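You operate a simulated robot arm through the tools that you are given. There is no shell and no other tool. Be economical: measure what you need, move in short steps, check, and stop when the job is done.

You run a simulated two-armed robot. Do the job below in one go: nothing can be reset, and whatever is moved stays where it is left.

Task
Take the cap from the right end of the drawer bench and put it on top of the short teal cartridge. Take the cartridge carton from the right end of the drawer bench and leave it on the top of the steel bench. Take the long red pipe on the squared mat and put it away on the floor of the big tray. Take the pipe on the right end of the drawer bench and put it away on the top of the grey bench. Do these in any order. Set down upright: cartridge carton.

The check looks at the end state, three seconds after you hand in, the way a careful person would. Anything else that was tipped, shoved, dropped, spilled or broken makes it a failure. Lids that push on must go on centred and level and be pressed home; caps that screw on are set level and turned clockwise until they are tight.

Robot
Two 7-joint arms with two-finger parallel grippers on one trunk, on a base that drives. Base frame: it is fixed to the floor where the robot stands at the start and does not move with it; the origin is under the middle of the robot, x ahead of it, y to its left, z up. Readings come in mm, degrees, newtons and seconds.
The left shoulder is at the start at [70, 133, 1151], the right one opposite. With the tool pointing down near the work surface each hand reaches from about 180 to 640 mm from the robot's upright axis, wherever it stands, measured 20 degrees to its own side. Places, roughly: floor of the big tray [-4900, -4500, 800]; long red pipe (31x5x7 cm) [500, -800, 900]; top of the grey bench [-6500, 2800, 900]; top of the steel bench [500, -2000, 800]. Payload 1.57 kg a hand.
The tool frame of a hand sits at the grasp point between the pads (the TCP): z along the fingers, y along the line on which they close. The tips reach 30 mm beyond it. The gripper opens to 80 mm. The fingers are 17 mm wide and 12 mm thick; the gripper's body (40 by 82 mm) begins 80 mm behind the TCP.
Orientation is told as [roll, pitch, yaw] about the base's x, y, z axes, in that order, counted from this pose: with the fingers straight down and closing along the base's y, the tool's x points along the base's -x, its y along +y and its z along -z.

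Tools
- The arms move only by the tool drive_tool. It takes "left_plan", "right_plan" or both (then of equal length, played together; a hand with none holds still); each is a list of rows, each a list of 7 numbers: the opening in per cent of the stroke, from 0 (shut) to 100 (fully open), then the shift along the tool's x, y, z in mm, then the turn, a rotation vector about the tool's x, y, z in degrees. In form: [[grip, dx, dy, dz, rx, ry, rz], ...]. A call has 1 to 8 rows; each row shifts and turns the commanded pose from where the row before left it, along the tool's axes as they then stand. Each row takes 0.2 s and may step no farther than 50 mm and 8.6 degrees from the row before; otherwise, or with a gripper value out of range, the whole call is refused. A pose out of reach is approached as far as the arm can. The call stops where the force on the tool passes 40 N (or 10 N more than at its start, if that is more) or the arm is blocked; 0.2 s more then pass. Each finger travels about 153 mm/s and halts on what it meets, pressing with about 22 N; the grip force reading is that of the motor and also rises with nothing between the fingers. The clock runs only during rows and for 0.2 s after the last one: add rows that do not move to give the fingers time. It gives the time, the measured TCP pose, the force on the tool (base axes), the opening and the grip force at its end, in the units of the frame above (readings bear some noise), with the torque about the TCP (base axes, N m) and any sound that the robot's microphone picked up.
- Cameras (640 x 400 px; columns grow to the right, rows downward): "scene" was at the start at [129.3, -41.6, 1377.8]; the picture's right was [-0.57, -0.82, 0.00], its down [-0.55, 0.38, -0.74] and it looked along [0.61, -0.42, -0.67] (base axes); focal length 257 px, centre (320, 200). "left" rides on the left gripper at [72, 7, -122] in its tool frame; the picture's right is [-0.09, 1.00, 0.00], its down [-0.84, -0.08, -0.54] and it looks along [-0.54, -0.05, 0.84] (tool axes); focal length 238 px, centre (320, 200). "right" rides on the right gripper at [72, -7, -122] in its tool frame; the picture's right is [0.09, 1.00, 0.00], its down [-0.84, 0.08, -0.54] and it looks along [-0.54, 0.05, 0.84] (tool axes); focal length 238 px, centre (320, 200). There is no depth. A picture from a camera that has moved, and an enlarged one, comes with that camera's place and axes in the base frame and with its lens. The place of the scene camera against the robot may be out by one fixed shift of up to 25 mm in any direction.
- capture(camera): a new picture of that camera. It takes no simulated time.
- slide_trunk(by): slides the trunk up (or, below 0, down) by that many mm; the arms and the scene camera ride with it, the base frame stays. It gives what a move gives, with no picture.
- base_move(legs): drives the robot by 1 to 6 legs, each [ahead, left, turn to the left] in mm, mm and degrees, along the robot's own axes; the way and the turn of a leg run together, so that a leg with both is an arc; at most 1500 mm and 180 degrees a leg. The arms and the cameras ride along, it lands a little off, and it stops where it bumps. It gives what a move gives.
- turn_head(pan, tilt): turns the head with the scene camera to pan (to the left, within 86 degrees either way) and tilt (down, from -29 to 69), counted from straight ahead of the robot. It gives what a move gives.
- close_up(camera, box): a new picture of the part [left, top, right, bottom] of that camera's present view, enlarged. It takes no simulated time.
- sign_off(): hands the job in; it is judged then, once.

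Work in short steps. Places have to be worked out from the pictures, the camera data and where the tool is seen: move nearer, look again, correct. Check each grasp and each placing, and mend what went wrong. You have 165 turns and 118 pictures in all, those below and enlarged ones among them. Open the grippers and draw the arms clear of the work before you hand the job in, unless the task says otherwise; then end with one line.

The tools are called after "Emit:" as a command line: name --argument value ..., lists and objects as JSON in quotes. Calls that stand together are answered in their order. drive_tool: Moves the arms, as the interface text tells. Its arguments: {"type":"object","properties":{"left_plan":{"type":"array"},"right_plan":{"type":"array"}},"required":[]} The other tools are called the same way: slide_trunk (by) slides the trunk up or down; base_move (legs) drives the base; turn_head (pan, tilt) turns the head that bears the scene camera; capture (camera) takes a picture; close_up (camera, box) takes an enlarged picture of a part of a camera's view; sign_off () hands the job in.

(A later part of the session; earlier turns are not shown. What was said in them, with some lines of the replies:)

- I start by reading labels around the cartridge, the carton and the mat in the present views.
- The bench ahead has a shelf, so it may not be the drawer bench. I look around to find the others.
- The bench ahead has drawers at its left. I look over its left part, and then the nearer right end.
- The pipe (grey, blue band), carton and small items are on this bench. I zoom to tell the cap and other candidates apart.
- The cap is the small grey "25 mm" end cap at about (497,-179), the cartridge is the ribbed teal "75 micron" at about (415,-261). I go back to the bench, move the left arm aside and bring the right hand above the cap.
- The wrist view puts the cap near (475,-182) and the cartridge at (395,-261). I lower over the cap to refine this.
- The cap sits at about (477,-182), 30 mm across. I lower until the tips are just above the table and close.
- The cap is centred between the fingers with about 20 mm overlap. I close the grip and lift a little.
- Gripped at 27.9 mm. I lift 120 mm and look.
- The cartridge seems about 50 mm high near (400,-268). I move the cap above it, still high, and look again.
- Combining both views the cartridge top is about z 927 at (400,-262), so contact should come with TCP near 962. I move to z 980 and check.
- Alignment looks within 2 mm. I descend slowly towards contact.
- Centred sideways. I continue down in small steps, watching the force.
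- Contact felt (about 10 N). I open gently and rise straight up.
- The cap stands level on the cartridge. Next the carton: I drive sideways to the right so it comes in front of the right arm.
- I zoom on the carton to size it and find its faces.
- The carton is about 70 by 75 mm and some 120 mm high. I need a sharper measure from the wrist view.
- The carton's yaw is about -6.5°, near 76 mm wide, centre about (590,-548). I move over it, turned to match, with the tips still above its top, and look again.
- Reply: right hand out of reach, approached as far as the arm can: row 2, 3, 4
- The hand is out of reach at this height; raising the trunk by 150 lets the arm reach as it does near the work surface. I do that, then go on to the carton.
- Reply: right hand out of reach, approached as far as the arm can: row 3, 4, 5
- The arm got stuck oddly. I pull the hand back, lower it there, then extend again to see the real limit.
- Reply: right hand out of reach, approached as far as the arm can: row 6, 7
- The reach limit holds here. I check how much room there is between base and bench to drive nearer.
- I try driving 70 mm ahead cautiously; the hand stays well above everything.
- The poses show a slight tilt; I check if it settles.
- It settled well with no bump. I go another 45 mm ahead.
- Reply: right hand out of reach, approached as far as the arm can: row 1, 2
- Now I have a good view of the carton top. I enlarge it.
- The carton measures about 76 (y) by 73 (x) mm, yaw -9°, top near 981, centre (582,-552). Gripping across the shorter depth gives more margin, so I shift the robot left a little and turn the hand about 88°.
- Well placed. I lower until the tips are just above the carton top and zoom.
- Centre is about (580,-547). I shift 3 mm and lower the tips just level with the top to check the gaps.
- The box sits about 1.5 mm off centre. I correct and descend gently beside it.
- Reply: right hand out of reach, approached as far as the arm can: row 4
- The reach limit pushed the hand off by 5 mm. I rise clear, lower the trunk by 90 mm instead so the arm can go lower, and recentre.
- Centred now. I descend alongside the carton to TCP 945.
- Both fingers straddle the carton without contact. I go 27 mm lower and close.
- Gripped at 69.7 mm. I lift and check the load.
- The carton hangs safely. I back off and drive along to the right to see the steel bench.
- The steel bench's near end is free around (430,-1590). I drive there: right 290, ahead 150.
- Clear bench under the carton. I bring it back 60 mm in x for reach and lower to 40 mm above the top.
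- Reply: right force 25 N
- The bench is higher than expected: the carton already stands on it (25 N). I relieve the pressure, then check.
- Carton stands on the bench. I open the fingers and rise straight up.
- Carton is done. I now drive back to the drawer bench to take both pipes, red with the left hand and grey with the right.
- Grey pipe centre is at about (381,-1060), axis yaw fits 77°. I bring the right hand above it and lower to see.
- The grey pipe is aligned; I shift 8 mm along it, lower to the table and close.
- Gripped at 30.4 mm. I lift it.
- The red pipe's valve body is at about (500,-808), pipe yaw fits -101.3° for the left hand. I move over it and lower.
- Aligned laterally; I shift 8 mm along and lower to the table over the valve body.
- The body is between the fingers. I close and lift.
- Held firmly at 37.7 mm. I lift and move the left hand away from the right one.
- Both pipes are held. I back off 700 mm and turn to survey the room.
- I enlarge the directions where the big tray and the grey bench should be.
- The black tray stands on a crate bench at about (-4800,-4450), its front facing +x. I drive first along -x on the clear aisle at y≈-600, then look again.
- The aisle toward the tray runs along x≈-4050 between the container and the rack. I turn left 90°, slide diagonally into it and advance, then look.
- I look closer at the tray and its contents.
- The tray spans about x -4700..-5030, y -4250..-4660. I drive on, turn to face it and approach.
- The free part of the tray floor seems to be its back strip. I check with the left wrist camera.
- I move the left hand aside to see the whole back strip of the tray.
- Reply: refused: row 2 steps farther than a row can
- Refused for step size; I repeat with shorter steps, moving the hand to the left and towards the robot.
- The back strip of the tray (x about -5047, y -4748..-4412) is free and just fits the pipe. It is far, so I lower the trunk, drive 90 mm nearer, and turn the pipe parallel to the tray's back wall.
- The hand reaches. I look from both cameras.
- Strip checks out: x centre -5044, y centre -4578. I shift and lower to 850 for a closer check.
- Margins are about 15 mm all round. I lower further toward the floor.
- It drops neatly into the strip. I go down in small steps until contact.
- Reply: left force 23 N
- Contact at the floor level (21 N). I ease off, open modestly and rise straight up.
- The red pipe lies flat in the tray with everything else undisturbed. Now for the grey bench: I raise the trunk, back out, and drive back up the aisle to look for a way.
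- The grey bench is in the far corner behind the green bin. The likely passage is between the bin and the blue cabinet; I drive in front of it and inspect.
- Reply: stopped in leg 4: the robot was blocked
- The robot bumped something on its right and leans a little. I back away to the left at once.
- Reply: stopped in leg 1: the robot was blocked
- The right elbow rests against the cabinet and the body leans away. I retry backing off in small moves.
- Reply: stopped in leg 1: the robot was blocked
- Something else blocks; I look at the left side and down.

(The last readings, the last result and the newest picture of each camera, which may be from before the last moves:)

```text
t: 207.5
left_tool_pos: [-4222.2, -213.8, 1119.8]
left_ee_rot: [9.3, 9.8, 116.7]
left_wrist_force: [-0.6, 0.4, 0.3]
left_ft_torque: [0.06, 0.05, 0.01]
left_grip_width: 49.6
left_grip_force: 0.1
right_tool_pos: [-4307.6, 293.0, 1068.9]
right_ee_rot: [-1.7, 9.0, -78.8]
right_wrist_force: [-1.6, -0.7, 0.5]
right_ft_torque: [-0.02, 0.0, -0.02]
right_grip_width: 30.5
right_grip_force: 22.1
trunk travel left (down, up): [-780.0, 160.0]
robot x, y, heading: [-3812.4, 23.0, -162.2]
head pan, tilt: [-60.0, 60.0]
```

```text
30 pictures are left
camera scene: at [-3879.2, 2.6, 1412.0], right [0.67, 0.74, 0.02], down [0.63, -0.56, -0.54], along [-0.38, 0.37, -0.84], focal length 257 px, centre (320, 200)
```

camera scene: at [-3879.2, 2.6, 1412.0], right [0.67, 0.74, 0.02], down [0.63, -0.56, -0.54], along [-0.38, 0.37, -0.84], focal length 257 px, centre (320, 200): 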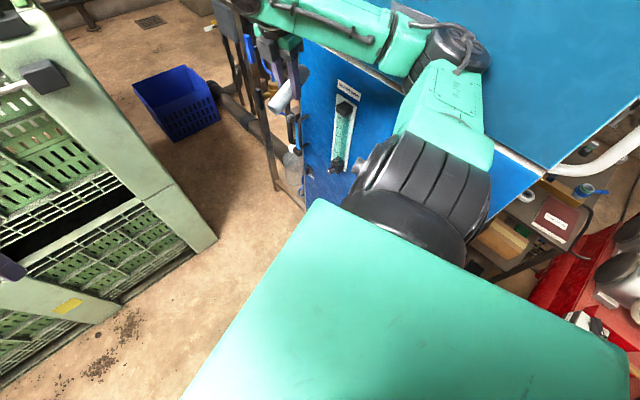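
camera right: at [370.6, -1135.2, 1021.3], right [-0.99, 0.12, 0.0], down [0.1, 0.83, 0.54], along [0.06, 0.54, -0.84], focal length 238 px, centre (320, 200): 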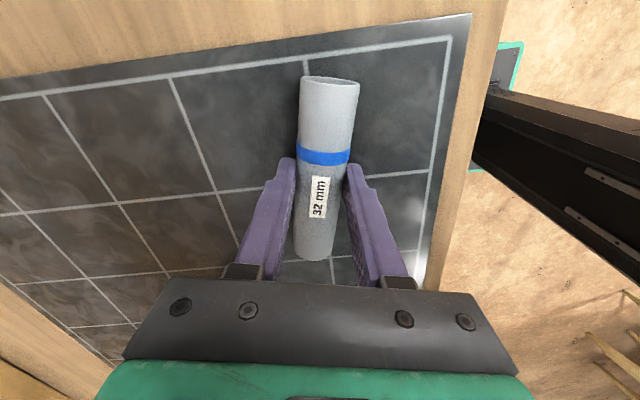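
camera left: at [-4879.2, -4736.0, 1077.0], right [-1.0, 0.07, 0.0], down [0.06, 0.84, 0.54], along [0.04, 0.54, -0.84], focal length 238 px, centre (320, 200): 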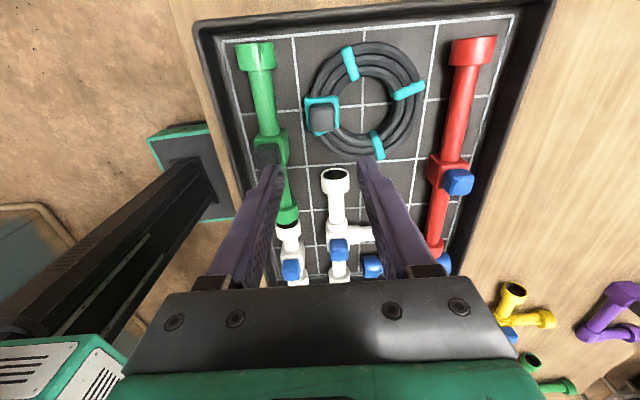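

The right shoulder is close against the cabinet. I retreat backwards and to the left together.

Emit:
base_move --legs '[[-200, 250, 0]]'

```text
t: 208.2
left_tool_pos: [-4222.0, -212.2, 1119.0]
left_ee_rot: [9.5, 10.1, 116.8]
left_wrist_force: [-0.4, -1.2, -0.4]
left_ft_torque: [0.02, -0.01, 0.01]
left_grip_width: 49.7
left_grip_force: 0.2
right_tool_pos: [-4309.0, 293.7, 1066.7]
right_ee_rot: [-1.7, 9.0, -78.8]
right_wrist_force: [0.2, 0.3, -0.8]
right_ft_torque: [0.01, -0.01, 0.03]
right_grip_width: 30.6
right_grip_force: 21.9
trunk travel left (down, up): [-780.0, 160.0]
robot x, y, heading: [-3812.2, 11.9, -162.1]
head pan, tilt: [-60.0, 60.0]
stopped in leg 1: the robot was blocked; the commanded pose is now the measured one
```

Still blocked. The right arm has been pushed outward (hand 420 mm right of the axis), so I first swing it back inward, away from the cabinet.

Emit:
drive_tool --right_plan '[[30, -35, 5, 0, 0, 0, 0], [30, -35, 5, 0, 0, 0, 0], [30, -35, 5, 0, 0, 0, 0], [30, -35, 5, 0, 0, 0, 0], [30, 0, 0, 0, 0, 0, 0]]'

```text
t: 209.4
left_tool_pos: [-4224.0, -192.2, 1122.2]
left_ee_rot: [10.0, 11.2, 117.1]
left_wrist_force: [0.2, -0.1, 0.7]
left_ft_torque: [0.02, 0.0, 0.0]
left_grip_width: 49.4
left_grip_force: 0.0
right_tool_pos: [-4265.7, 179.2, 1042.9]
right_ee_rot: [-1.9, 7.6, -78.5]
right_wrist_force: [-0.2, -0.5, -0.4]
right_ft_torque: [0.02, -0.01, 0.0]
right_grip_width: 30.5
right_grip_force: 22.4
trunk travel left (down, up): [-780.0, 160.0]
robot x, y, heading: [-3817.9, 11.5, -162.0]
head pan, tilt: [-60.0, 60.0]
```

The arm moved freely. I try the base again, straight backwards.

Emit:
base_move --legs '[[-150, 0, 0]]'

Emit:
turn_head --pan -80 --tilt 50

Emit:
capture --camera "scene"

```text
t: 210.4
left_tool_pos: [-4175.3, -195.9, 1114.1]
left_ee_rot: [8.9, 10.9, 119.1]
left_wrist_force: [0.2, -0.4, -0.6]
left_ft_torque: [0.02, 0.01, -0.01]
left_grip_width: 49.7
left_grip_force: 0.0
right_tool_pos: [-4229.4, 171.6, 1035.2]
right_ee_rot: [-0.9, 7.4, -75.7]
right_wrist_force: [1.3, 0.5, 0.8]
right_ft_torque: [0.03, 0.02, -0.02]
right_grip_width: 30.7
right_grip_force: 22.0
trunk travel left (down, up): [-780.0, 160.0]
robot x, y, heading: [-3758.0, 41.7, -159.6]
head pan, tilt: [-60.0, 60.0]
stopped in leg 1: the robot was blocked; the commanded pose is now the measured one
```

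```text
t: 211.3
left_tool_pos: [-4177.4, -195.5, 1112.1]
left_ee_rot: [8.6, 10.9, 118.9]
left_wrist_force: [-0.6, -0.3, -0.1]
left_ft_torque: [-0.03, -0.01, 0.0]
left_grip_width: 49.7
left_grip_force: 0.1
right_tool_pos: [-4229.3, 173.5, 1033.9]
right_ee_rot: [-0.6, 7.6, -76.0]
right_wrist_force: [-0.1, 0.0, 0.0]
right_ft_torque: [0.01, 0.04, 0.01]
right_grip_width: 30.5
right_grip_force: 21.5
trunk travel left (down, up): [-780.0, 160.0]
robot x, y, heading: [-3756.8, 38.3, -160.2]
head pan, tilt: [-80.0, 50.0]
```

```text
29 pictures are left
camera scene: at [-3837.3, 60.1, 1422.4], right [0.87, 0.5, 0.02], down [0.39, -0.65, -0.66], along [-0.32, 0.58, -0.75], focal length 257 px, centre (320, 200)
```

scene: 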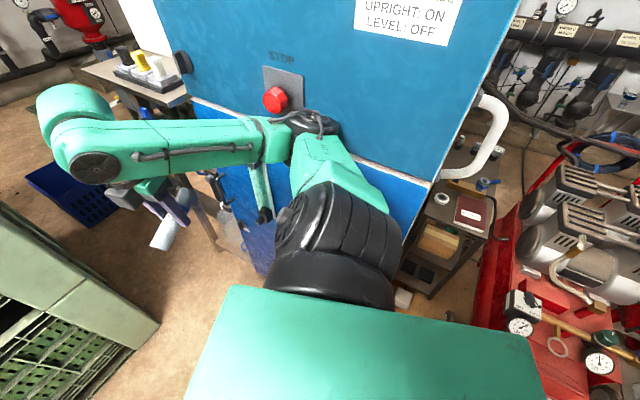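

It came free by 60 mm. I try straight left now.

Emit:
base_move --legs '[[0, 150, 0]]'

```text
t: 212.6
left_tool_pos: [-4126.1, -305.8, 1118.8]
left_ee_rot: [9.5, 12.1, 118.8]
left_wrist_force: [-1.1, 0.1, 0.5]
left_ft_torque: [0.03, -0.02, 0.0]
left_grip_width: 49.8
left_grip_force: 0.0
right_tool_pos: [-4176.8, 62.4, 1032.7]
right_ee_rot: [-1.1, 6.3, -76.4]
right_wrist_force: [0.3, -0.5, 0.2]
right_ft_torque: [0.01, 0.0, -0.02]
right_grip_width: 30.7
right_grip_force: 21.6
trunk travel left (down, up): [-780.0, 160.0]
robot x, y, heading: [-3709.9, -102.0, -160.1]
head pan, tilt: [-80.0, 50.0]
```

Free again. I go further left and back, and then look at the cabinet area for any disturbance.

Emit:
base_move --legs '[[-150, 350, -20]]'

Emit:
turn_head --pan -50 --tilt 25

Emit:
capture --camera "scene"

```text
t: 215.0
left_tool_pos: [-3963.1, -464.8, 1119.7]
left_ee_rot: [9.7, 12.2, 98.7]
left_wrist_force: [-0.4, -0.4, 0.2]
left_ft_torque: [0.01, 0.01, 0.01]
left_grip_width: 49.9
left_grip_force: 0.1
right_tool_pos: [-3884.6, -103.5, 1032.6]
right_ee_rot: [-1.1, 6.4, -96.4]
right_wrist_force: [-0.7, 0.4, -0.7]
right_ft_torque: [0.01, 0.01, 0.01]
right_grip_width: 30.5
right_grip_force: 21.9
trunk travel left (down, up): [-780.0, 160.0]
robot x, y, heading: [-3500.7, -411.5, 179.9]
head pan, tilt: [-80.0, 50.0]
```

```text
t: 216.0
left_tool_pos: [-3961.7, -464.5, 1119.6]
left_ee_rot: [9.6, 12.2, 98.8]
left_wrist_force: [-1.3, 0.0, 0.7]
left_ft_torque: [0.01, 0.01, -0.02]
left_grip_width: 49.5
left_grip_force: 0.1
right_tool_pos: [-3884.2, -104.1, 1033.1]
right_ee_rot: [-1.3, 6.3, -96.5]
right_wrist_force: [0.6, -0.4, -0.1]
right_ft_torque: [-0.01, 0.0, 0.02]
right_grip_width: 30.6
right_grip_force: 21.9
trunk travel left (down, up): [-780.0, 160.0]
robot x, y, heading: [-3499.2, -416.8, 179.6]
head pan, tilt: [-50.0, 25.0]
```

```text
28 pictures are left
camera scene: at [-3598.7, -338.1, 1459.5], right [0.77, 0.64, 0.0], down [0.27, -0.33, -0.91], along [-0.58, 0.7, -0.42], focal length 257 px, centre (320, 200)
```

scene: 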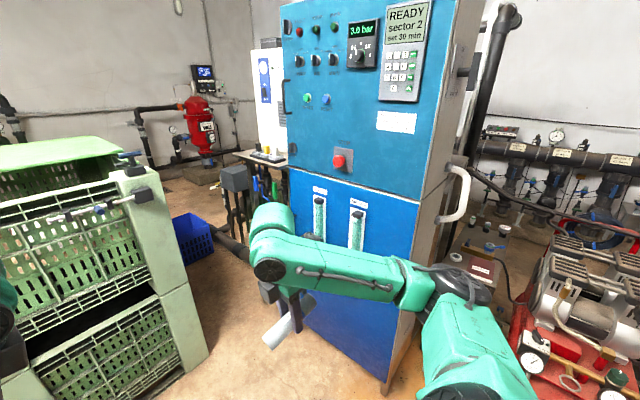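

The cabinet stands as before (READY, 3.0 bar). The gap there is too narrow, but behind the tray bench there is a wide way round: via y≈-5400 and then x≈-6450. First I straighten both hands and bring the right arm in.

Emit:
drive_tool --left_plan '[[62, 0, 0, 0, 4.8, -6.1, 0], [62, 0, 0, 0, 4.8, -6.1, 0], [62, 10, 0, 0, 0, 0, 0], [62, 10, 0, 0, 0, 0, 0], [62, 10, 0, 0, 0, 0, 0], [62, 0, 0, 0, 0, 0, 0]]' --right_plan '[[30, 0, 0, -20, -1.2, -6.4, 0], [30, -30, 0, -20, 0, 0, 0], [30, -30, 0, -20, 0, 0, 0], [30, -30, 0, 0, 0, 0, 0], [30, -30, 0, 0, 0, 0, 0], [30, 0, 0, 0, 0, 0, 0]]'

Emit:
capture --camera "right"

```text
t: 217.4
left_tool_pos: [-3958.0, -494.7, 1118.9]
left_ee_rot: [-0.2, 0.0, 97.6]
left_wrist_force: [0.9, 0.4, -0.2]
left_ft_torque: [-0.03, 0.01, 0.0]
left_grip_width: 49.6
left_grip_force: 0.1
right_tool_pos: [-3895.8, -224.0, 1092.8]
right_ee_rot: [0.0, -0.2, -96.6]
right_wrist_force: [-0.7, 0.7, 0.0]
right_ft_torque: [0.02, 0.01, -0.03]
right_grip_width: 30.5
right_grip_force: 21.7
trunk travel left (down, up): [-780.0, 160.0]
robot x, y, heading: [-3499.3, -413.9, 179.8]
head pan, tilt: [-50.0, 25.0]
```

```text
27 pictures are left
camera right: at [-3893.7, -150.5, 1216.2], right [1.0, -0.02, 0.0], down [-0.02, -0.84, 0.54], along [-0.01, -0.54, -0.84], focal length 238 px, centre (320, 200)
```

right: 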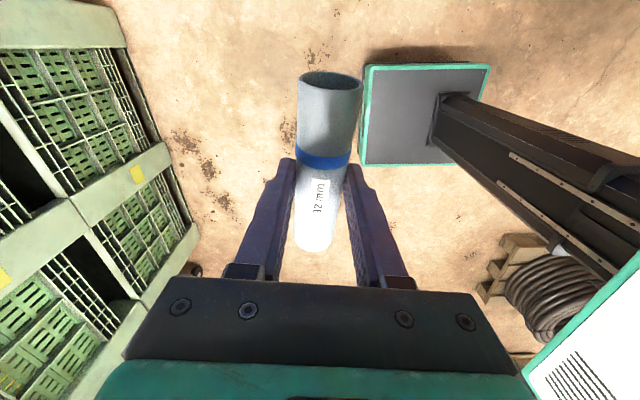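

Hands are level and the pipe is held. I drive the long way: down the aisle past the tray bench.

Emit:
base_move --legs '[[0, 0, 90], [900, -500, 0], [1300, -50, 0], [1500, 0, 0], [1200, 0, 0]]'

Emit:
turn_head --pan -60 --tilt 20

Emit:
capture --camera "scene"

```text
t: 245.1
left_tool_pos: [-4086.9, -5713.1, 1118.3]
left_ee_rot: [-0.2, 0.0, -173.7]
left_wrist_force: [0.2, -0.5, -0.3]
left_ft_torque: [0.03, 0.05, 0.0]
left_grip_width: 49.5
left_grip_force: 0.1
right_tool_pos: [-4356.3, -5642.9, 1091.6]
right_ee_rot: [0.0, 0.0, -7.9]
right_wrist_force: [-0.5, 0.3, -0.4]
right_ft_torque: [0.0, 0.02, 0.01]
right_grip_width: 30.3
right_grip_force: 22.6
trunk travel left (down, up): [-780.0, 160.0]
robot x, y, heading: [-4151.6, -5253.8, -91.8]
head pan, tilt: [-50.0, 25.0]
```

```text
t: 245.8
left_tool_pos: [-4087.8, -5713.1, 1119.3]
left_ee_rot: [-0.2, 0.0, -173.7]
left_wrist_force: [0.2, 0.9, 0.0]
left_ft_torque: [0.01, 0.0, 0.01]
left_grip_width: 49.3
left_grip_force: 0.0
right_tool_pos: [-4356.5, -5643.2, 1093.2]
right_ee_rot: [0.0, -0.1, -7.9]
right_wrist_force: [0.4, -0.5, 0.2]
right_ft_torque: [-0.02, -0.03, -0.02]
right_grip_width: 30.3
right_grip_force: 22.4
trunk travel left (down, up): [-780.0, 160.0]
robot x, y, heading: [-4157.3, -5255.3, -92.0]
head pan, tilt: [-60.0, 20.0]
```

```text
26 pictures are left
camera scene: at [-4228.4, -5341.8, 1467.6], right [-0.47, 0.88, 0.0], down [0.3, 0.16, -0.94], along [-0.83, -0.44, -0.34], focal length 257 px, centre (320, 200)
```

scene: 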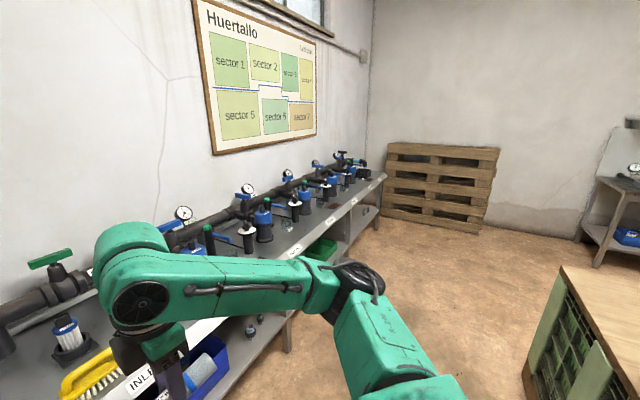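

The corridor between the tray bench (y -4793) and the pump bench (y -6085) is clear. I turn and drive through, then turn to +y.

Emit:
base_move --legs '[[0, 0, -88], [500, 170, 0], [1500, 0, 0], [350, 0, 0], [0, 0, -90], [1300, 0, 0]]'

Emit:
turn_head --pan 0 --tilt 15

Emit:
capture --camera "scene"

```text
t: 271.2
left_tool_pos: [-6524.7, -3678.6, 1119.9]
left_ee_rot: [-0.1, 0.1, 6.9]
left_wrist_force: [0.0, -0.2, 0.4]
left_ft_torque: [0.02, -0.02, 0.01]
left_grip_width: 49.9
left_grip_force: 0.2
right_tool_pos: [-6255.5, -3745.8, 1092.1]
right_ee_rot: [0.0, 0.0, 172.6]
right_wrist_force: [0.6, -0.2, -0.4]
right_ft_torque: [-0.05, 0.0, 0.03]
right_grip_width: 30.4
right_grip_force: 21.8
trunk travel left (down, up): [-780.0, 160.0]
robot x, y, heading: [-6453.3, -4140.0, 88.9]
head pan, tilt: [-60.0, 20.0]
```

```text
t: 272.6
left_tool_pos: [-6524.6, -3678.4, 1118.4]
left_ee_rot: [-0.2, 0.0, 6.8]
left_wrist_force: [0.1, 0.1, -0.6]
left_ft_torque: [0.02, 0.02, -0.02]
left_grip_width: 49.4
left_grip_force: 0.0
right_tool_pos: [-6254.5, -3744.5, 1092.2]
right_ee_rot: [0.1, -0.1, 172.5]
right_wrist_force: [0.6, 1.0, 0.0]
right_ft_torque: [-0.01, -0.02, 0.0]
right_grip_width: 30.7
right_grip_force: 22.2
trunk travel left (down, up): [-780.0, 160.0]
robot x, y, heading: [-6458.7, -4138.8, 88.4]
head pan, tilt: [0.0, 15.0]
```

```text
25 pictures are left
camera scene: at [-6438.9, -3988.2, 1475.7], right [1.0, -0.02, 0.0], down [-0.01, -0.26, -0.97], along [0.02, 0.97, -0.26], focal length 257 px, centre (320, 200)
```

scene: 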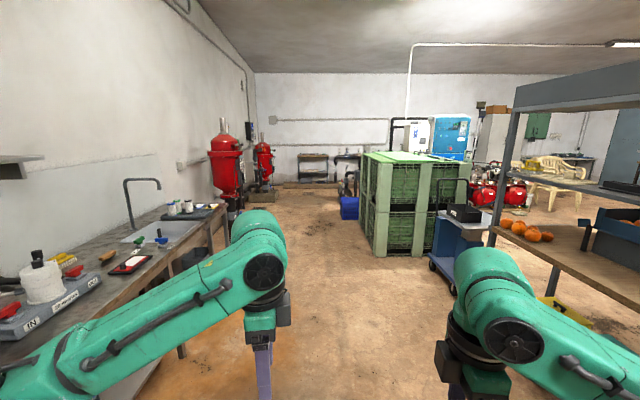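

Clear corridor to the grey bench straight ahead. I drive on about 5.2 m.

Emit:
base_move --legs '[[1500, 60, 1.5], [1500, 0, 0], [1500, 0, 0], [800, 0, 0]]'

Emit:
turn_head --pan 0 --tilt 25

Emit:
capture --camera "scene"

```text
refused: leg 1 is longer than a leg can be; nothing moved
```

```text
t: 273.3
left_tool_pos: [-6524.9, -3678.0, 1118.9]
left_ee_rot: [-0.2, 0.0, 6.7]
left_wrist_force: [-0.7, -0.6, -0.6]
left_ft_torque: [0.01, 0.03, 0.02]
left_grip_width: 49.5
left_grip_force: 0.0
right_tool_pos: [-6255.8, -3745.7, 1092.7]
right_ee_rot: [0.0, -0.1, 172.7]
right_wrist_force: [0.3, -0.4, -0.3]
right_ft_torque: [-0.02, 0.0, 0.0]
right_grip_width: 30.4
right_grip_force: 22.5
trunk travel left (down, up): [-780.0, 160.0]
robot x, y, heading: [-6453.3, -4136.5, 88.5]
head pan, tilt: [0.0, 25.0]
```

```text
24 pictures are left
camera scene: at [-6439.0, -3989.5, 1459.6], right [1.0, -0.02, 0.0], down [-0.01, -0.42, -0.91], along [0.02, 0.91, -0.42], focal length 257 px, centre (320, 200)
```

scene: 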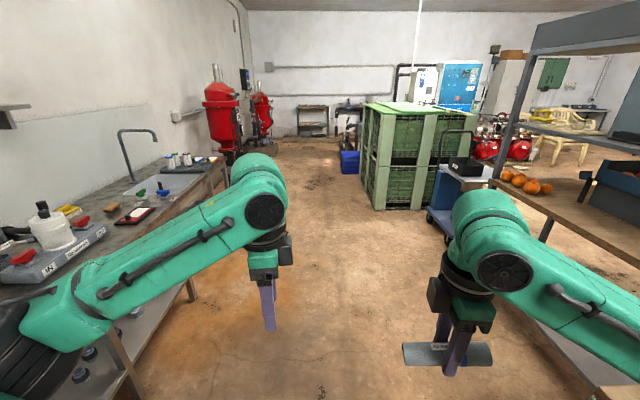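

The leg was a hair too long; I repeat with shorter legs.

Emit:
base_move --legs '[[1450, 40, 1.5], [1450, 0, 0], [1450, 0, 0], [900, 0, 0]]'

Emit:
turn_head --pan 0 --tilt 25

Emit:
capture --camera "scene"

```text
t: 298.7
left_tool_pos: [-6658.6, 1618.1, 1118.9]
left_ee_rot: [-0.1, 0.0, 11.5]
left_wrist_force: [-0.6, 0.1, 0.1]
left_ft_torque: [0.0, -0.01, 0.01]
left_grip_width: 49.3
left_grip_force: 0.1
right_tool_pos: [-6383.9, 1573.0, 1092.1]
right_ee_rot: [-0.1, -0.1, 177.4]
right_wrist_force: [-0.1, -0.2, -0.8]
right_ft_torque: [-0.01, 0.0, -0.02]
right_grip_width: 30.6
right_grip_force: 22.2
trunk travel left (down, up): [-780.0, 160.0]
robot x, y, heading: [-6549.5, 1169.0, 93.5]
head pan, tilt: [0.0, 25.0]
```

```text
t: 299.3
left_tool_pos: [-6659.2, 1619.0, 1118.6]
left_ee_rot: [-0.1, -0.1, 11.6]
left_wrist_force: [0.7, 0.4, -0.1]
left_ft_torque: [-0.01, -0.04, 0.02]
left_grip_width: 49.6
left_grip_force: 0.1
right_tool_pos: [-6384.3, 1573.6, 1092.4]
right_ee_rot: [0.0, -0.1, 177.4]
right_wrist_force: [0.1, -0.7, 0.0]
right_ft_torque: [0.03, 0.01, -0.04]
right_grip_width: 30.3
right_grip_force: 21.5
trunk travel left (down, up): [-780.0, 160.0]
robot x, y, heading: [-6550.5, 1168.1, 93.4]
head pan, tilt: [0.0, 25.0]
```

```text
23 pictures are left
camera scene: at [-6546.0, 1314.5, 1459.5], right [1.0, 0.06, 0.0], down [0.03, -0.42, -0.91], along [-0.06, 0.9, -0.42], focal length 257 px, centre (320, 200)
```

scene: 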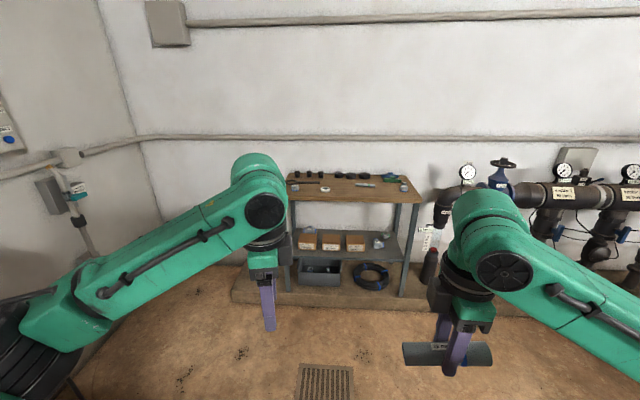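

The bench ahead has a mostly free wooden top on a grey frame. I move 650 mm closer and look at its top.

Emit:
base_move --legs '[[0, 0, -3.4], [650, 0, 0]]'

Emit:
turn_head --pan -5 --tilt 40

Emit:
capture --camera "scene"

```text
t: 303.3
left_tool_pos: [-6637.8, 2278.8, 1119.4]
left_ee_rot: [-0.1, 0.1, 8.5]
left_wrist_force: [-0.5, 0.1, -0.3]
left_ft_torque: [-0.03, 0.0, 0.01]
left_grip_width: 49.6
left_grip_force: 0.0
right_tool_pos: [-6366.2, 2219.4, 1092.8]
right_ee_rot: [0.1, -0.1, 174.4]
right_wrist_force: [1.1, 0.1, -1.1]
right_ft_torque: [0.0, 0.01, -0.03]
right_grip_width: 30.6
right_grip_force: 21.9
trunk travel left (down, up): [-780.0, 160.0]
robot x, y, heading: [-6552.0, 1822.1, 90.2]
head pan, tilt: [0.0, 25.0]
```

```text
t: 304.1
left_tool_pos: [-6638.0, 2279.3, 1119.6]
left_ee_rot: [-0.1, 0.0, 8.4]
left_wrist_force: [0.3, 0.6, 0.3]
left_ft_torque: [0.01, 0.01, 0.02]
left_grip_width: 49.9
left_grip_force: 0.0
right_tool_pos: [-6366.0, 2220.7, 1092.7]
right_ee_rot: [0.0, -0.1, 174.4]
right_wrist_force: [-0.1, -0.8, -0.8]
right_ft_torque: [0.02, 0.01, -0.01]
right_grip_width: 30.3
right_grip_force: 22.3
trunk travel left (down, up): [-780.0, 160.0]
robot x, y, heading: [-6555.1, 1822.1, 90.5]
head pan, tilt: [-5.0, 40.0]
```

```text
22 pictures are left
camera scene: at [-6534.6, 1963.0, 1436.2], right [1.0, -0.08, 0.0], down [-0.05, -0.64, -0.77], along [0.06, 0.76, -0.64], focal length 257 px, centre (320, 200)
```

scene: 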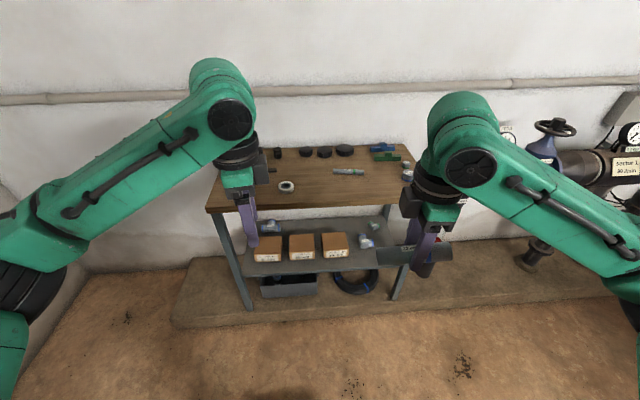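

Bench top is at about z 820, front edge y≈2670; a free spot lies around (-6350,2745). I drive up 480 mm.

Emit:
base_move --legs '[[480, 0, 0]]'

Emit:
turn_head --pan -15 --tilt 50

Emit:
capture --camera "scene"

Emit:
capture --camera "right"

```text
t: 306.9
left_tool_pos: [-6638.9, 2749.1, 1120.5]
left_ee_rot: [-0.1, -0.1, 8.4]
left_wrist_force: [-0.5, -0.3, -0.1]
left_ft_torque: [-0.03, 0.01, 0.0]
left_grip_width: 49.9
left_grip_force: 0.1
right_tool_pos: [-6369.2, 2689.2, 1092.7]
right_ee_rot: [0.0, -0.1, 174.3]
right_wrist_force: [-0.4, 0.2, -0.4]
right_ft_torque: [0.0, 0.02, 0.0]
right_grip_width: 30.6
right_grip_force: 22.4
trunk travel left (down, up): [-780.0, 160.0]
robot x, y, heading: [-6556.3, 2292.3, 90.5]
head pan, tilt: [-5.0, 40.0]
```

```text
t: 307.6
left_tool_pos: [-6639.0, 2750.3, 1119.2]
left_ee_rot: [-0.3, 0.0, 8.3]
left_wrist_force: [0.5, 0.3, 0.2]
left_ft_torque: [0.02, -0.01, -0.04]
left_grip_width: 49.6
left_grip_force: 0.0
right_tool_pos: [-6366.8, 2690.3, 1092.2]
right_ee_rot: [0.1, -0.1, 174.1]
right_wrist_force: [0.6, 0.1, -0.1]
right_ft_torque: [0.01, 0.03, 0.0]
right_grip_width: 30.6
right_grip_force: 21.6
trunk travel left (down, up): [-780.0, 160.0]
robot x, y, heading: [-6556.8, 2292.0, 90.2]
head pan, tilt: [-15.0, 50.0]
```

```text
21 pictures are left
camera scene: at [-6525.0, 2423.7, 1422.0], right [0.97, -0.25, 0.0], down [-0.19, -0.74, -0.64], along [0.16, 0.62, -0.77], focal length 257 px, centre (320, 200)
```

scene: 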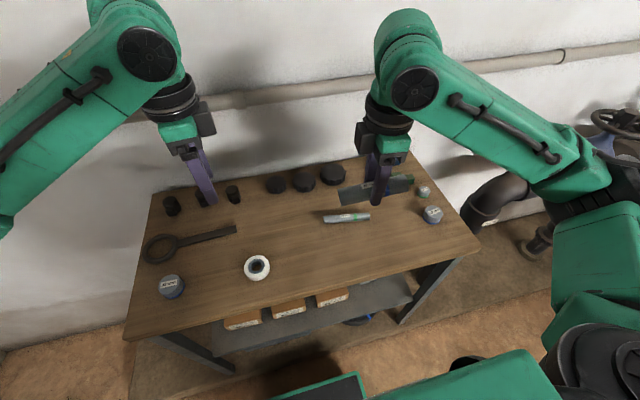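

```text
20 pictures are left
camera right: at [-6295.6, 2691.1, 1216.1], right [-0.01, -1.0, 0.0], down [-0.84, 0.01, 0.54], along [-0.54, 0.0, -0.84], focal length 238 px, centre (320, 200)
```

right: 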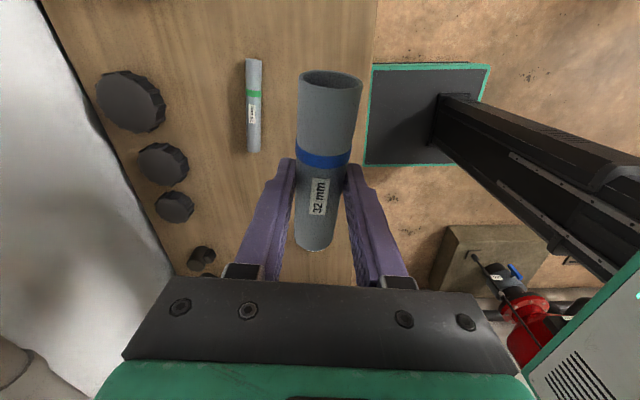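

The spot below the hand is free: bench edge at y≈2592, small pipe at y≈2796. I lower to about 905.

Emit:
drive_tool --right_plan '[[30, 0, -5, 40, 0, 0, 0], [30, 0, 0, 45, 0, 0, 0], [30, 0, 0, 45, 0, 0, 0], [30, 0, 0, 40, 0, 0, 0], [30, 0, 0, 15, 0, 0, 0], [30, 0, 0, 0, 0, 0, 0]]'

Emit:
capture --camera "right"

Emit:
close_up --camera "scene" --box '[300, 150, 460, 270]'

```text
t: 309.0
left_tool_pos: [-6639.6, 2749.8, 1119.8]
left_ee_rot: [-0.1, 0.0, 8.3]
left_wrist_force: [-0.1, -0.2, -0.2]
left_ft_torque: [-0.01, 0.02, 0.0]
left_grip_width: 49.5
left_grip_force: 0.1
right_tool_pos: [-6368.5, 2693.6, 907.7]
right_ee_rot: [0.0, -0.1, 174.2]
right_wrist_force: [0.5, 0.3, -0.6]
right_ft_torque: [0.02, -0.01, -0.02]
right_grip_width: 30.6
right_grip_force: 21.8
trunk travel left (down, up): [-780.0, 160.0]
robot x, y, heading: [-6559.3, 2296.2, 90.4]
head pan, tilt: [-15.0, 50.0]
```

```text
19 pictures are left
camera right: at [-6297.0, 2695.5, 1031.4], right [-0.01, -1.0, 0.0], down [-0.84, 0.01, 0.54], along [-0.54, 0.0, -0.84], focal length 238 px, centre (320, 200)
```

right: 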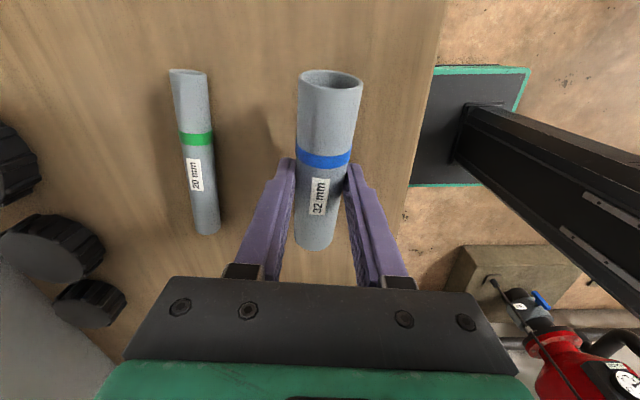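

```text
3.33 times, centred on (380, 210) of scene
camera zoom: at [-6525.0, 2423.0, 1422.1], right [0.97, -0.25, 0.0], down [-0.19, -0.74, -0.64], along [0.16, 0.62, -0.77], focal length 855 px, centre (120, 167)
```

zoom: 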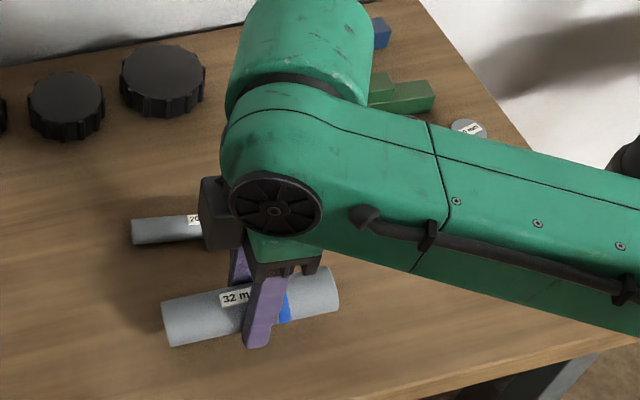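

Near the surface now; I feel down in small steps.

Emit:
drive_tool --right_plan '[[30, 0, 0, 6, 0, 0, 0], [30, 0, 0, 6, 0, 0, 0], [30, 0, 0, 5, 0, 0, 0], [30, 0, 0, 5, 0, 0, 0], [30, 0, 0, 4, 0, 0, 0], [30, 0, 0, 0, 0, 0, 0]]'

```text
t: 310.2
left_tool_pos: [-6639.7, 2746.1, 1121.9]
left_ee_rot: [0.1, -0.1, 8.4]
left_wrist_force: [-0.2, 0.4, 0.5]
left_ft_torque: [-0.01, -0.01, -0.02]
left_grip_width: 49.6
left_grip_force: 0.1
right_tool_pos: [-6368.3, 2694.2, 889.4]
right_ee_rot: [-0.7, -0.1, 174.2]
right_wrist_force: [0.6, -10.6, 22.1]
right_ft_torque: [-0.88, -0.06, 0.03]
right_grip_width: 30.6
right_grip_force: 22.2
trunk travel left (down, up): [-780.0, 160.0]
robot x, y, heading: [-6555.7, 2295.1, 90.4]
head pan, tilt: [-15.0, 50.0]
stopped in row 5 (right hand): the force on the tool passed its limit (the readings are from after the stop); the commanded pose is now the measured one
```

Contact at 889. I ease off, check level, then open.

Emit:
drive_tool --right_plan '[[30, 0, 0, -2, 0, 0, 0], [30, 0, 0, 0, 0, 0, 0]]'

Emit:
close_up --camera "right" --box '[150, 40, 470, 260]'

```text
t: 310.8
left_tool_pos: [-6641.0, 2746.3, 1119.3]
left_ee_rot: [0.1, 0.0, 8.2]
left_wrist_force: [-0.7, 0.3, -0.6]
left_ft_torque: [0.01, 0.0, 0.02]
left_grip_width: 49.9
left_grip_force: 0.0
right_tool_pos: [-6368.5, 2694.9, 889.9]
right_ee_rot: [-0.7, -0.1, 174.3]
right_wrist_force: [-0.6, -12.0, 11.4]
right_ft_torque: [-0.63, 0.07, -0.02]
right_grip_width: 30.7
right_grip_force: 21.8
trunk travel left (down, up): [-780.0, 160.0]
robot x, y, heading: [-6555.6, 2292.1, 90.3]
head pan, tilt: [-15.0, 50.0]
```

```text
1.82 times, centred on (310, 150) of right
camera zoom: at [-6296.3, 2693.4, 1014.0], right [-0.01, -1.0, -0.01], down [-0.84, 0.0, 0.54], along [-0.54, 0.01, -0.84], focal length 433 px, centre (338, 291)
```

zoom: 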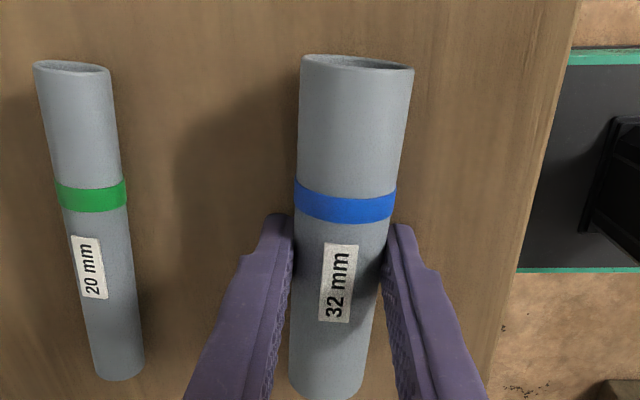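

Some sideways force is stored; I lift 3 mm to release it and touch down again lightly.

Emit:
drive_tool --right_plan '[[30, 0, 0, -3, 0, 0, 0], [30, 0, 0, 0, 0.7, 0, 0], [30, 0, 0, 1.5, 0, 0, 0], [30, 0, 0, 0, 0, 0, 0]]'

```text
t: 311.8
left_tool_pos: [-6640.3, 2750.1, 1120.9]
left_ee_rot: [-0.1, 0.0, 8.4]
left_wrist_force: [0.0, -0.5, -0.8]
left_ft_torque: [0.0, 0.0, -0.01]
left_grip_width: 49.4
left_grip_force: 0.1
right_tool_pos: [-6366.9, 2697.0, 890.5]
right_ee_rot: [-1.3, -0.1, 174.2]
right_wrist_force: [1.0, -1.8, 1.8]
right_ft_torque: [-0.11, 0.01, 0.01]
right_grip_width: 30.5
right_grip_force: 21.9
trunk travel left (down, up): [-780.0, 160.0]
robot x, y, heading: [-6555.2, 2293.3, 90.2]
head pan, tilt: [-15.0, 50.0]
```

Light contact now. I open slowly, then rise.

Emit:
drive_tool --right_plan '[[42, 0, 0, 0, 0, 0, 0], [55, 0, 0, 0, 0, 0, 0], [75, 0, 0, 0, 0, 0, 0], [75, 0, 0, -15, 0, 0, 0], [75, 0, 0, -40, 0, 0, 0], [75, 0, 0, -45, 0, 0, 0], [75, 0, 0, -45, 0, 0, 0], [75, 0, 0, -45, 0, 0, 0]]'

Emit:
capture --camera "right"

Emit:
capture --camera "scene"

```text
t: 313.6
left_tool_pos: [-6640.1, 2749.5, 1119.5]
left_ee_rot: [-0.1, 0.1, 8.5]
left_wrist_force: [-0.4, -0.1, 0.1]
left_ft_torque: [-0.01, -0.02, -0.01]
left_grip_width: 49.3
left_grip_force: 0.1
right_tool_pos: [-6368.4, 2692.2, 1080.8]
right_ee_rot: [-1.2, -0.1, 174.2]
right_wrist_force: [-1.0, 0.1, 0.1]
right_ft_torque: [0.04, 0.0, -0.01]
right_grip_width: 60.1
right_grip_force: 0.1
trunk travel left (down, up): [-780.0, 160.0]
robot x, y, heading: [-6555.4, 2294.5, 90.2]
head pan, tilt: [-15.0, 50.0]
```

```text
16 pictures are left
camera right: at [-6296.4, 2690.3, 1204.9], right [-0.01, -1.0, -0.02], down [-0.84, 0.0, 0.54], along [-0.54, 0.02, -0.84], focal length 238 px, centre (320, 200)
```

right: 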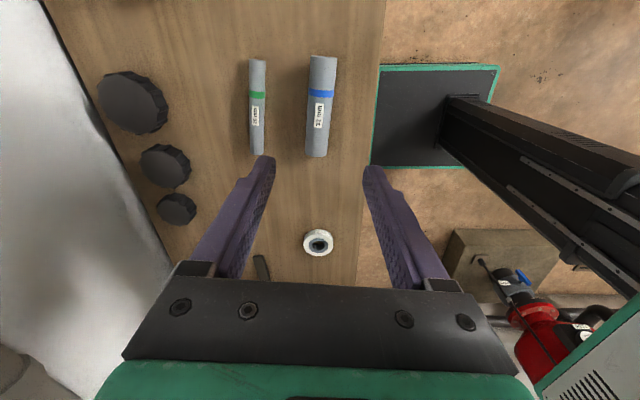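

```text
15 pictures are left
camera scene: at [-6525.4, 2422.5, 1422.0], right [0.97, -0.25, 0.0], down [-0.19, -0.74, -0.64], along [0.16, 0.62, -0.77], focal length 257 px, centre (320, 200)
```

scene: 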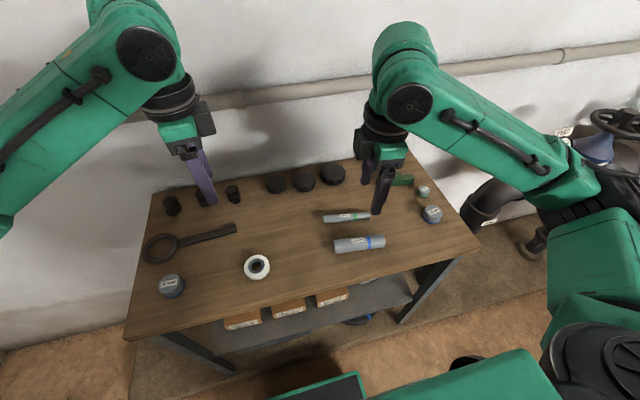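

All four items are placed. I open the grippers and back the robot away from the bench.

Emit:
drive_tool --left_plan '[[100, 0, 0, -20, 0, 0, 0], [100, 0, 0, 0, 0, 0, 0]]' --right_plan '[[100, 0, 0, -20, 0, 0, 0], [100, 0, 0, 0, 0, 0, 0]]'

Emit:
base_move --legs '[[-600, 0, 0]]'

Emit:
capture --camera "scene"

```text
t: 314.2
left_tool_pos: [-6641.3, 2748.9, 1139.4]
left_ee_rot: [-0.2, 0.0, 8.3]
left_wrist_force: [0.3, 0.3, 0.0]
left_ft_torque: [-0.02, 0.01, -0.01]
left_grip_width: 80.1
left_grip_force: 0.0
right_tool_pos: [-6367.5, 2694.2, 1101.4]
right_ee_rot: [-1.4, -0.1, 174.3]
right_wrist_force: [0.5, 0.4, 0.7]
right_ft_torque: [0.01, -0.01, 0.03]
right_grip_width: 79.7
right_grip_force: 0.1
trunk travel left (down, up): [-780.0, 160.0]
robot x, y, heading: [-6554.4, 2293.8, 90.4]
head pan, tilt: [-15.0, 50.0]
```

```text
t: 317.6
left_tool_pos: [-6636.7, 2147.4, 1139.3]
left_ee_rot: [-0.2, 0.1, 8.3]
left_wrist_force: [0.2, -0.1, 0.3]
left_ft_torque: [-0.01, 0.01, -0.02]
left_grip_width: 80.0
left_grip_force: 0.2
right_tool_pos: [-6365.1, 2089.3, 1099.5]
right_ee_rot: [-1.2, -0.1, 174.2]
right_wrist_force: [0.3, 0.1, -0.1]
right_ft_torque: [0.0, -0.01, 0.0]
right_grip_width: 79.8
right_grip_force: 0.1
trunk travel left (down, up): [-780.0, 160.0]
robot x, y, heading: [-6551.5, 1690.4, 90.7]
head pan, tilt: [-15.0, 50.0]
```

```text
14 pictures are left
camera scene: at [-6521.6, 1820.4, 1421.9], right [0.97, -0.25, 0.0], down [-0.19, -0.74, -0.64], along [0.16, 0.62, -0.77], focal length 257 px, centre (320, 200)
```

scene: 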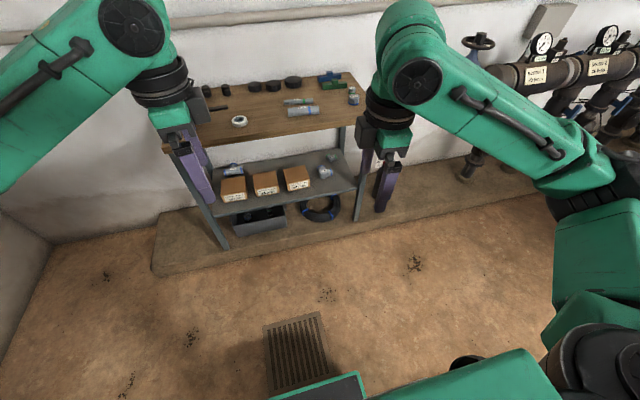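

The pipe rests on the grey bench and both hands are empty and clear, so I hand the job in.

Emit:
sign_off

```text
The job is handed in.
```

All four items are placed and the job is handed in. The cap is on the short teal cartridge, the carton stands upright on the steel bench, the red pipe lies on the big tray's floor, and the grey pipe is on the grey bench. On the way to the grey bench the robot's right side bumped the blue control cabinet. Afterwards the cabinet stood upright and still read READY at 3.0 bar, but I didn't check it beyond that picture.
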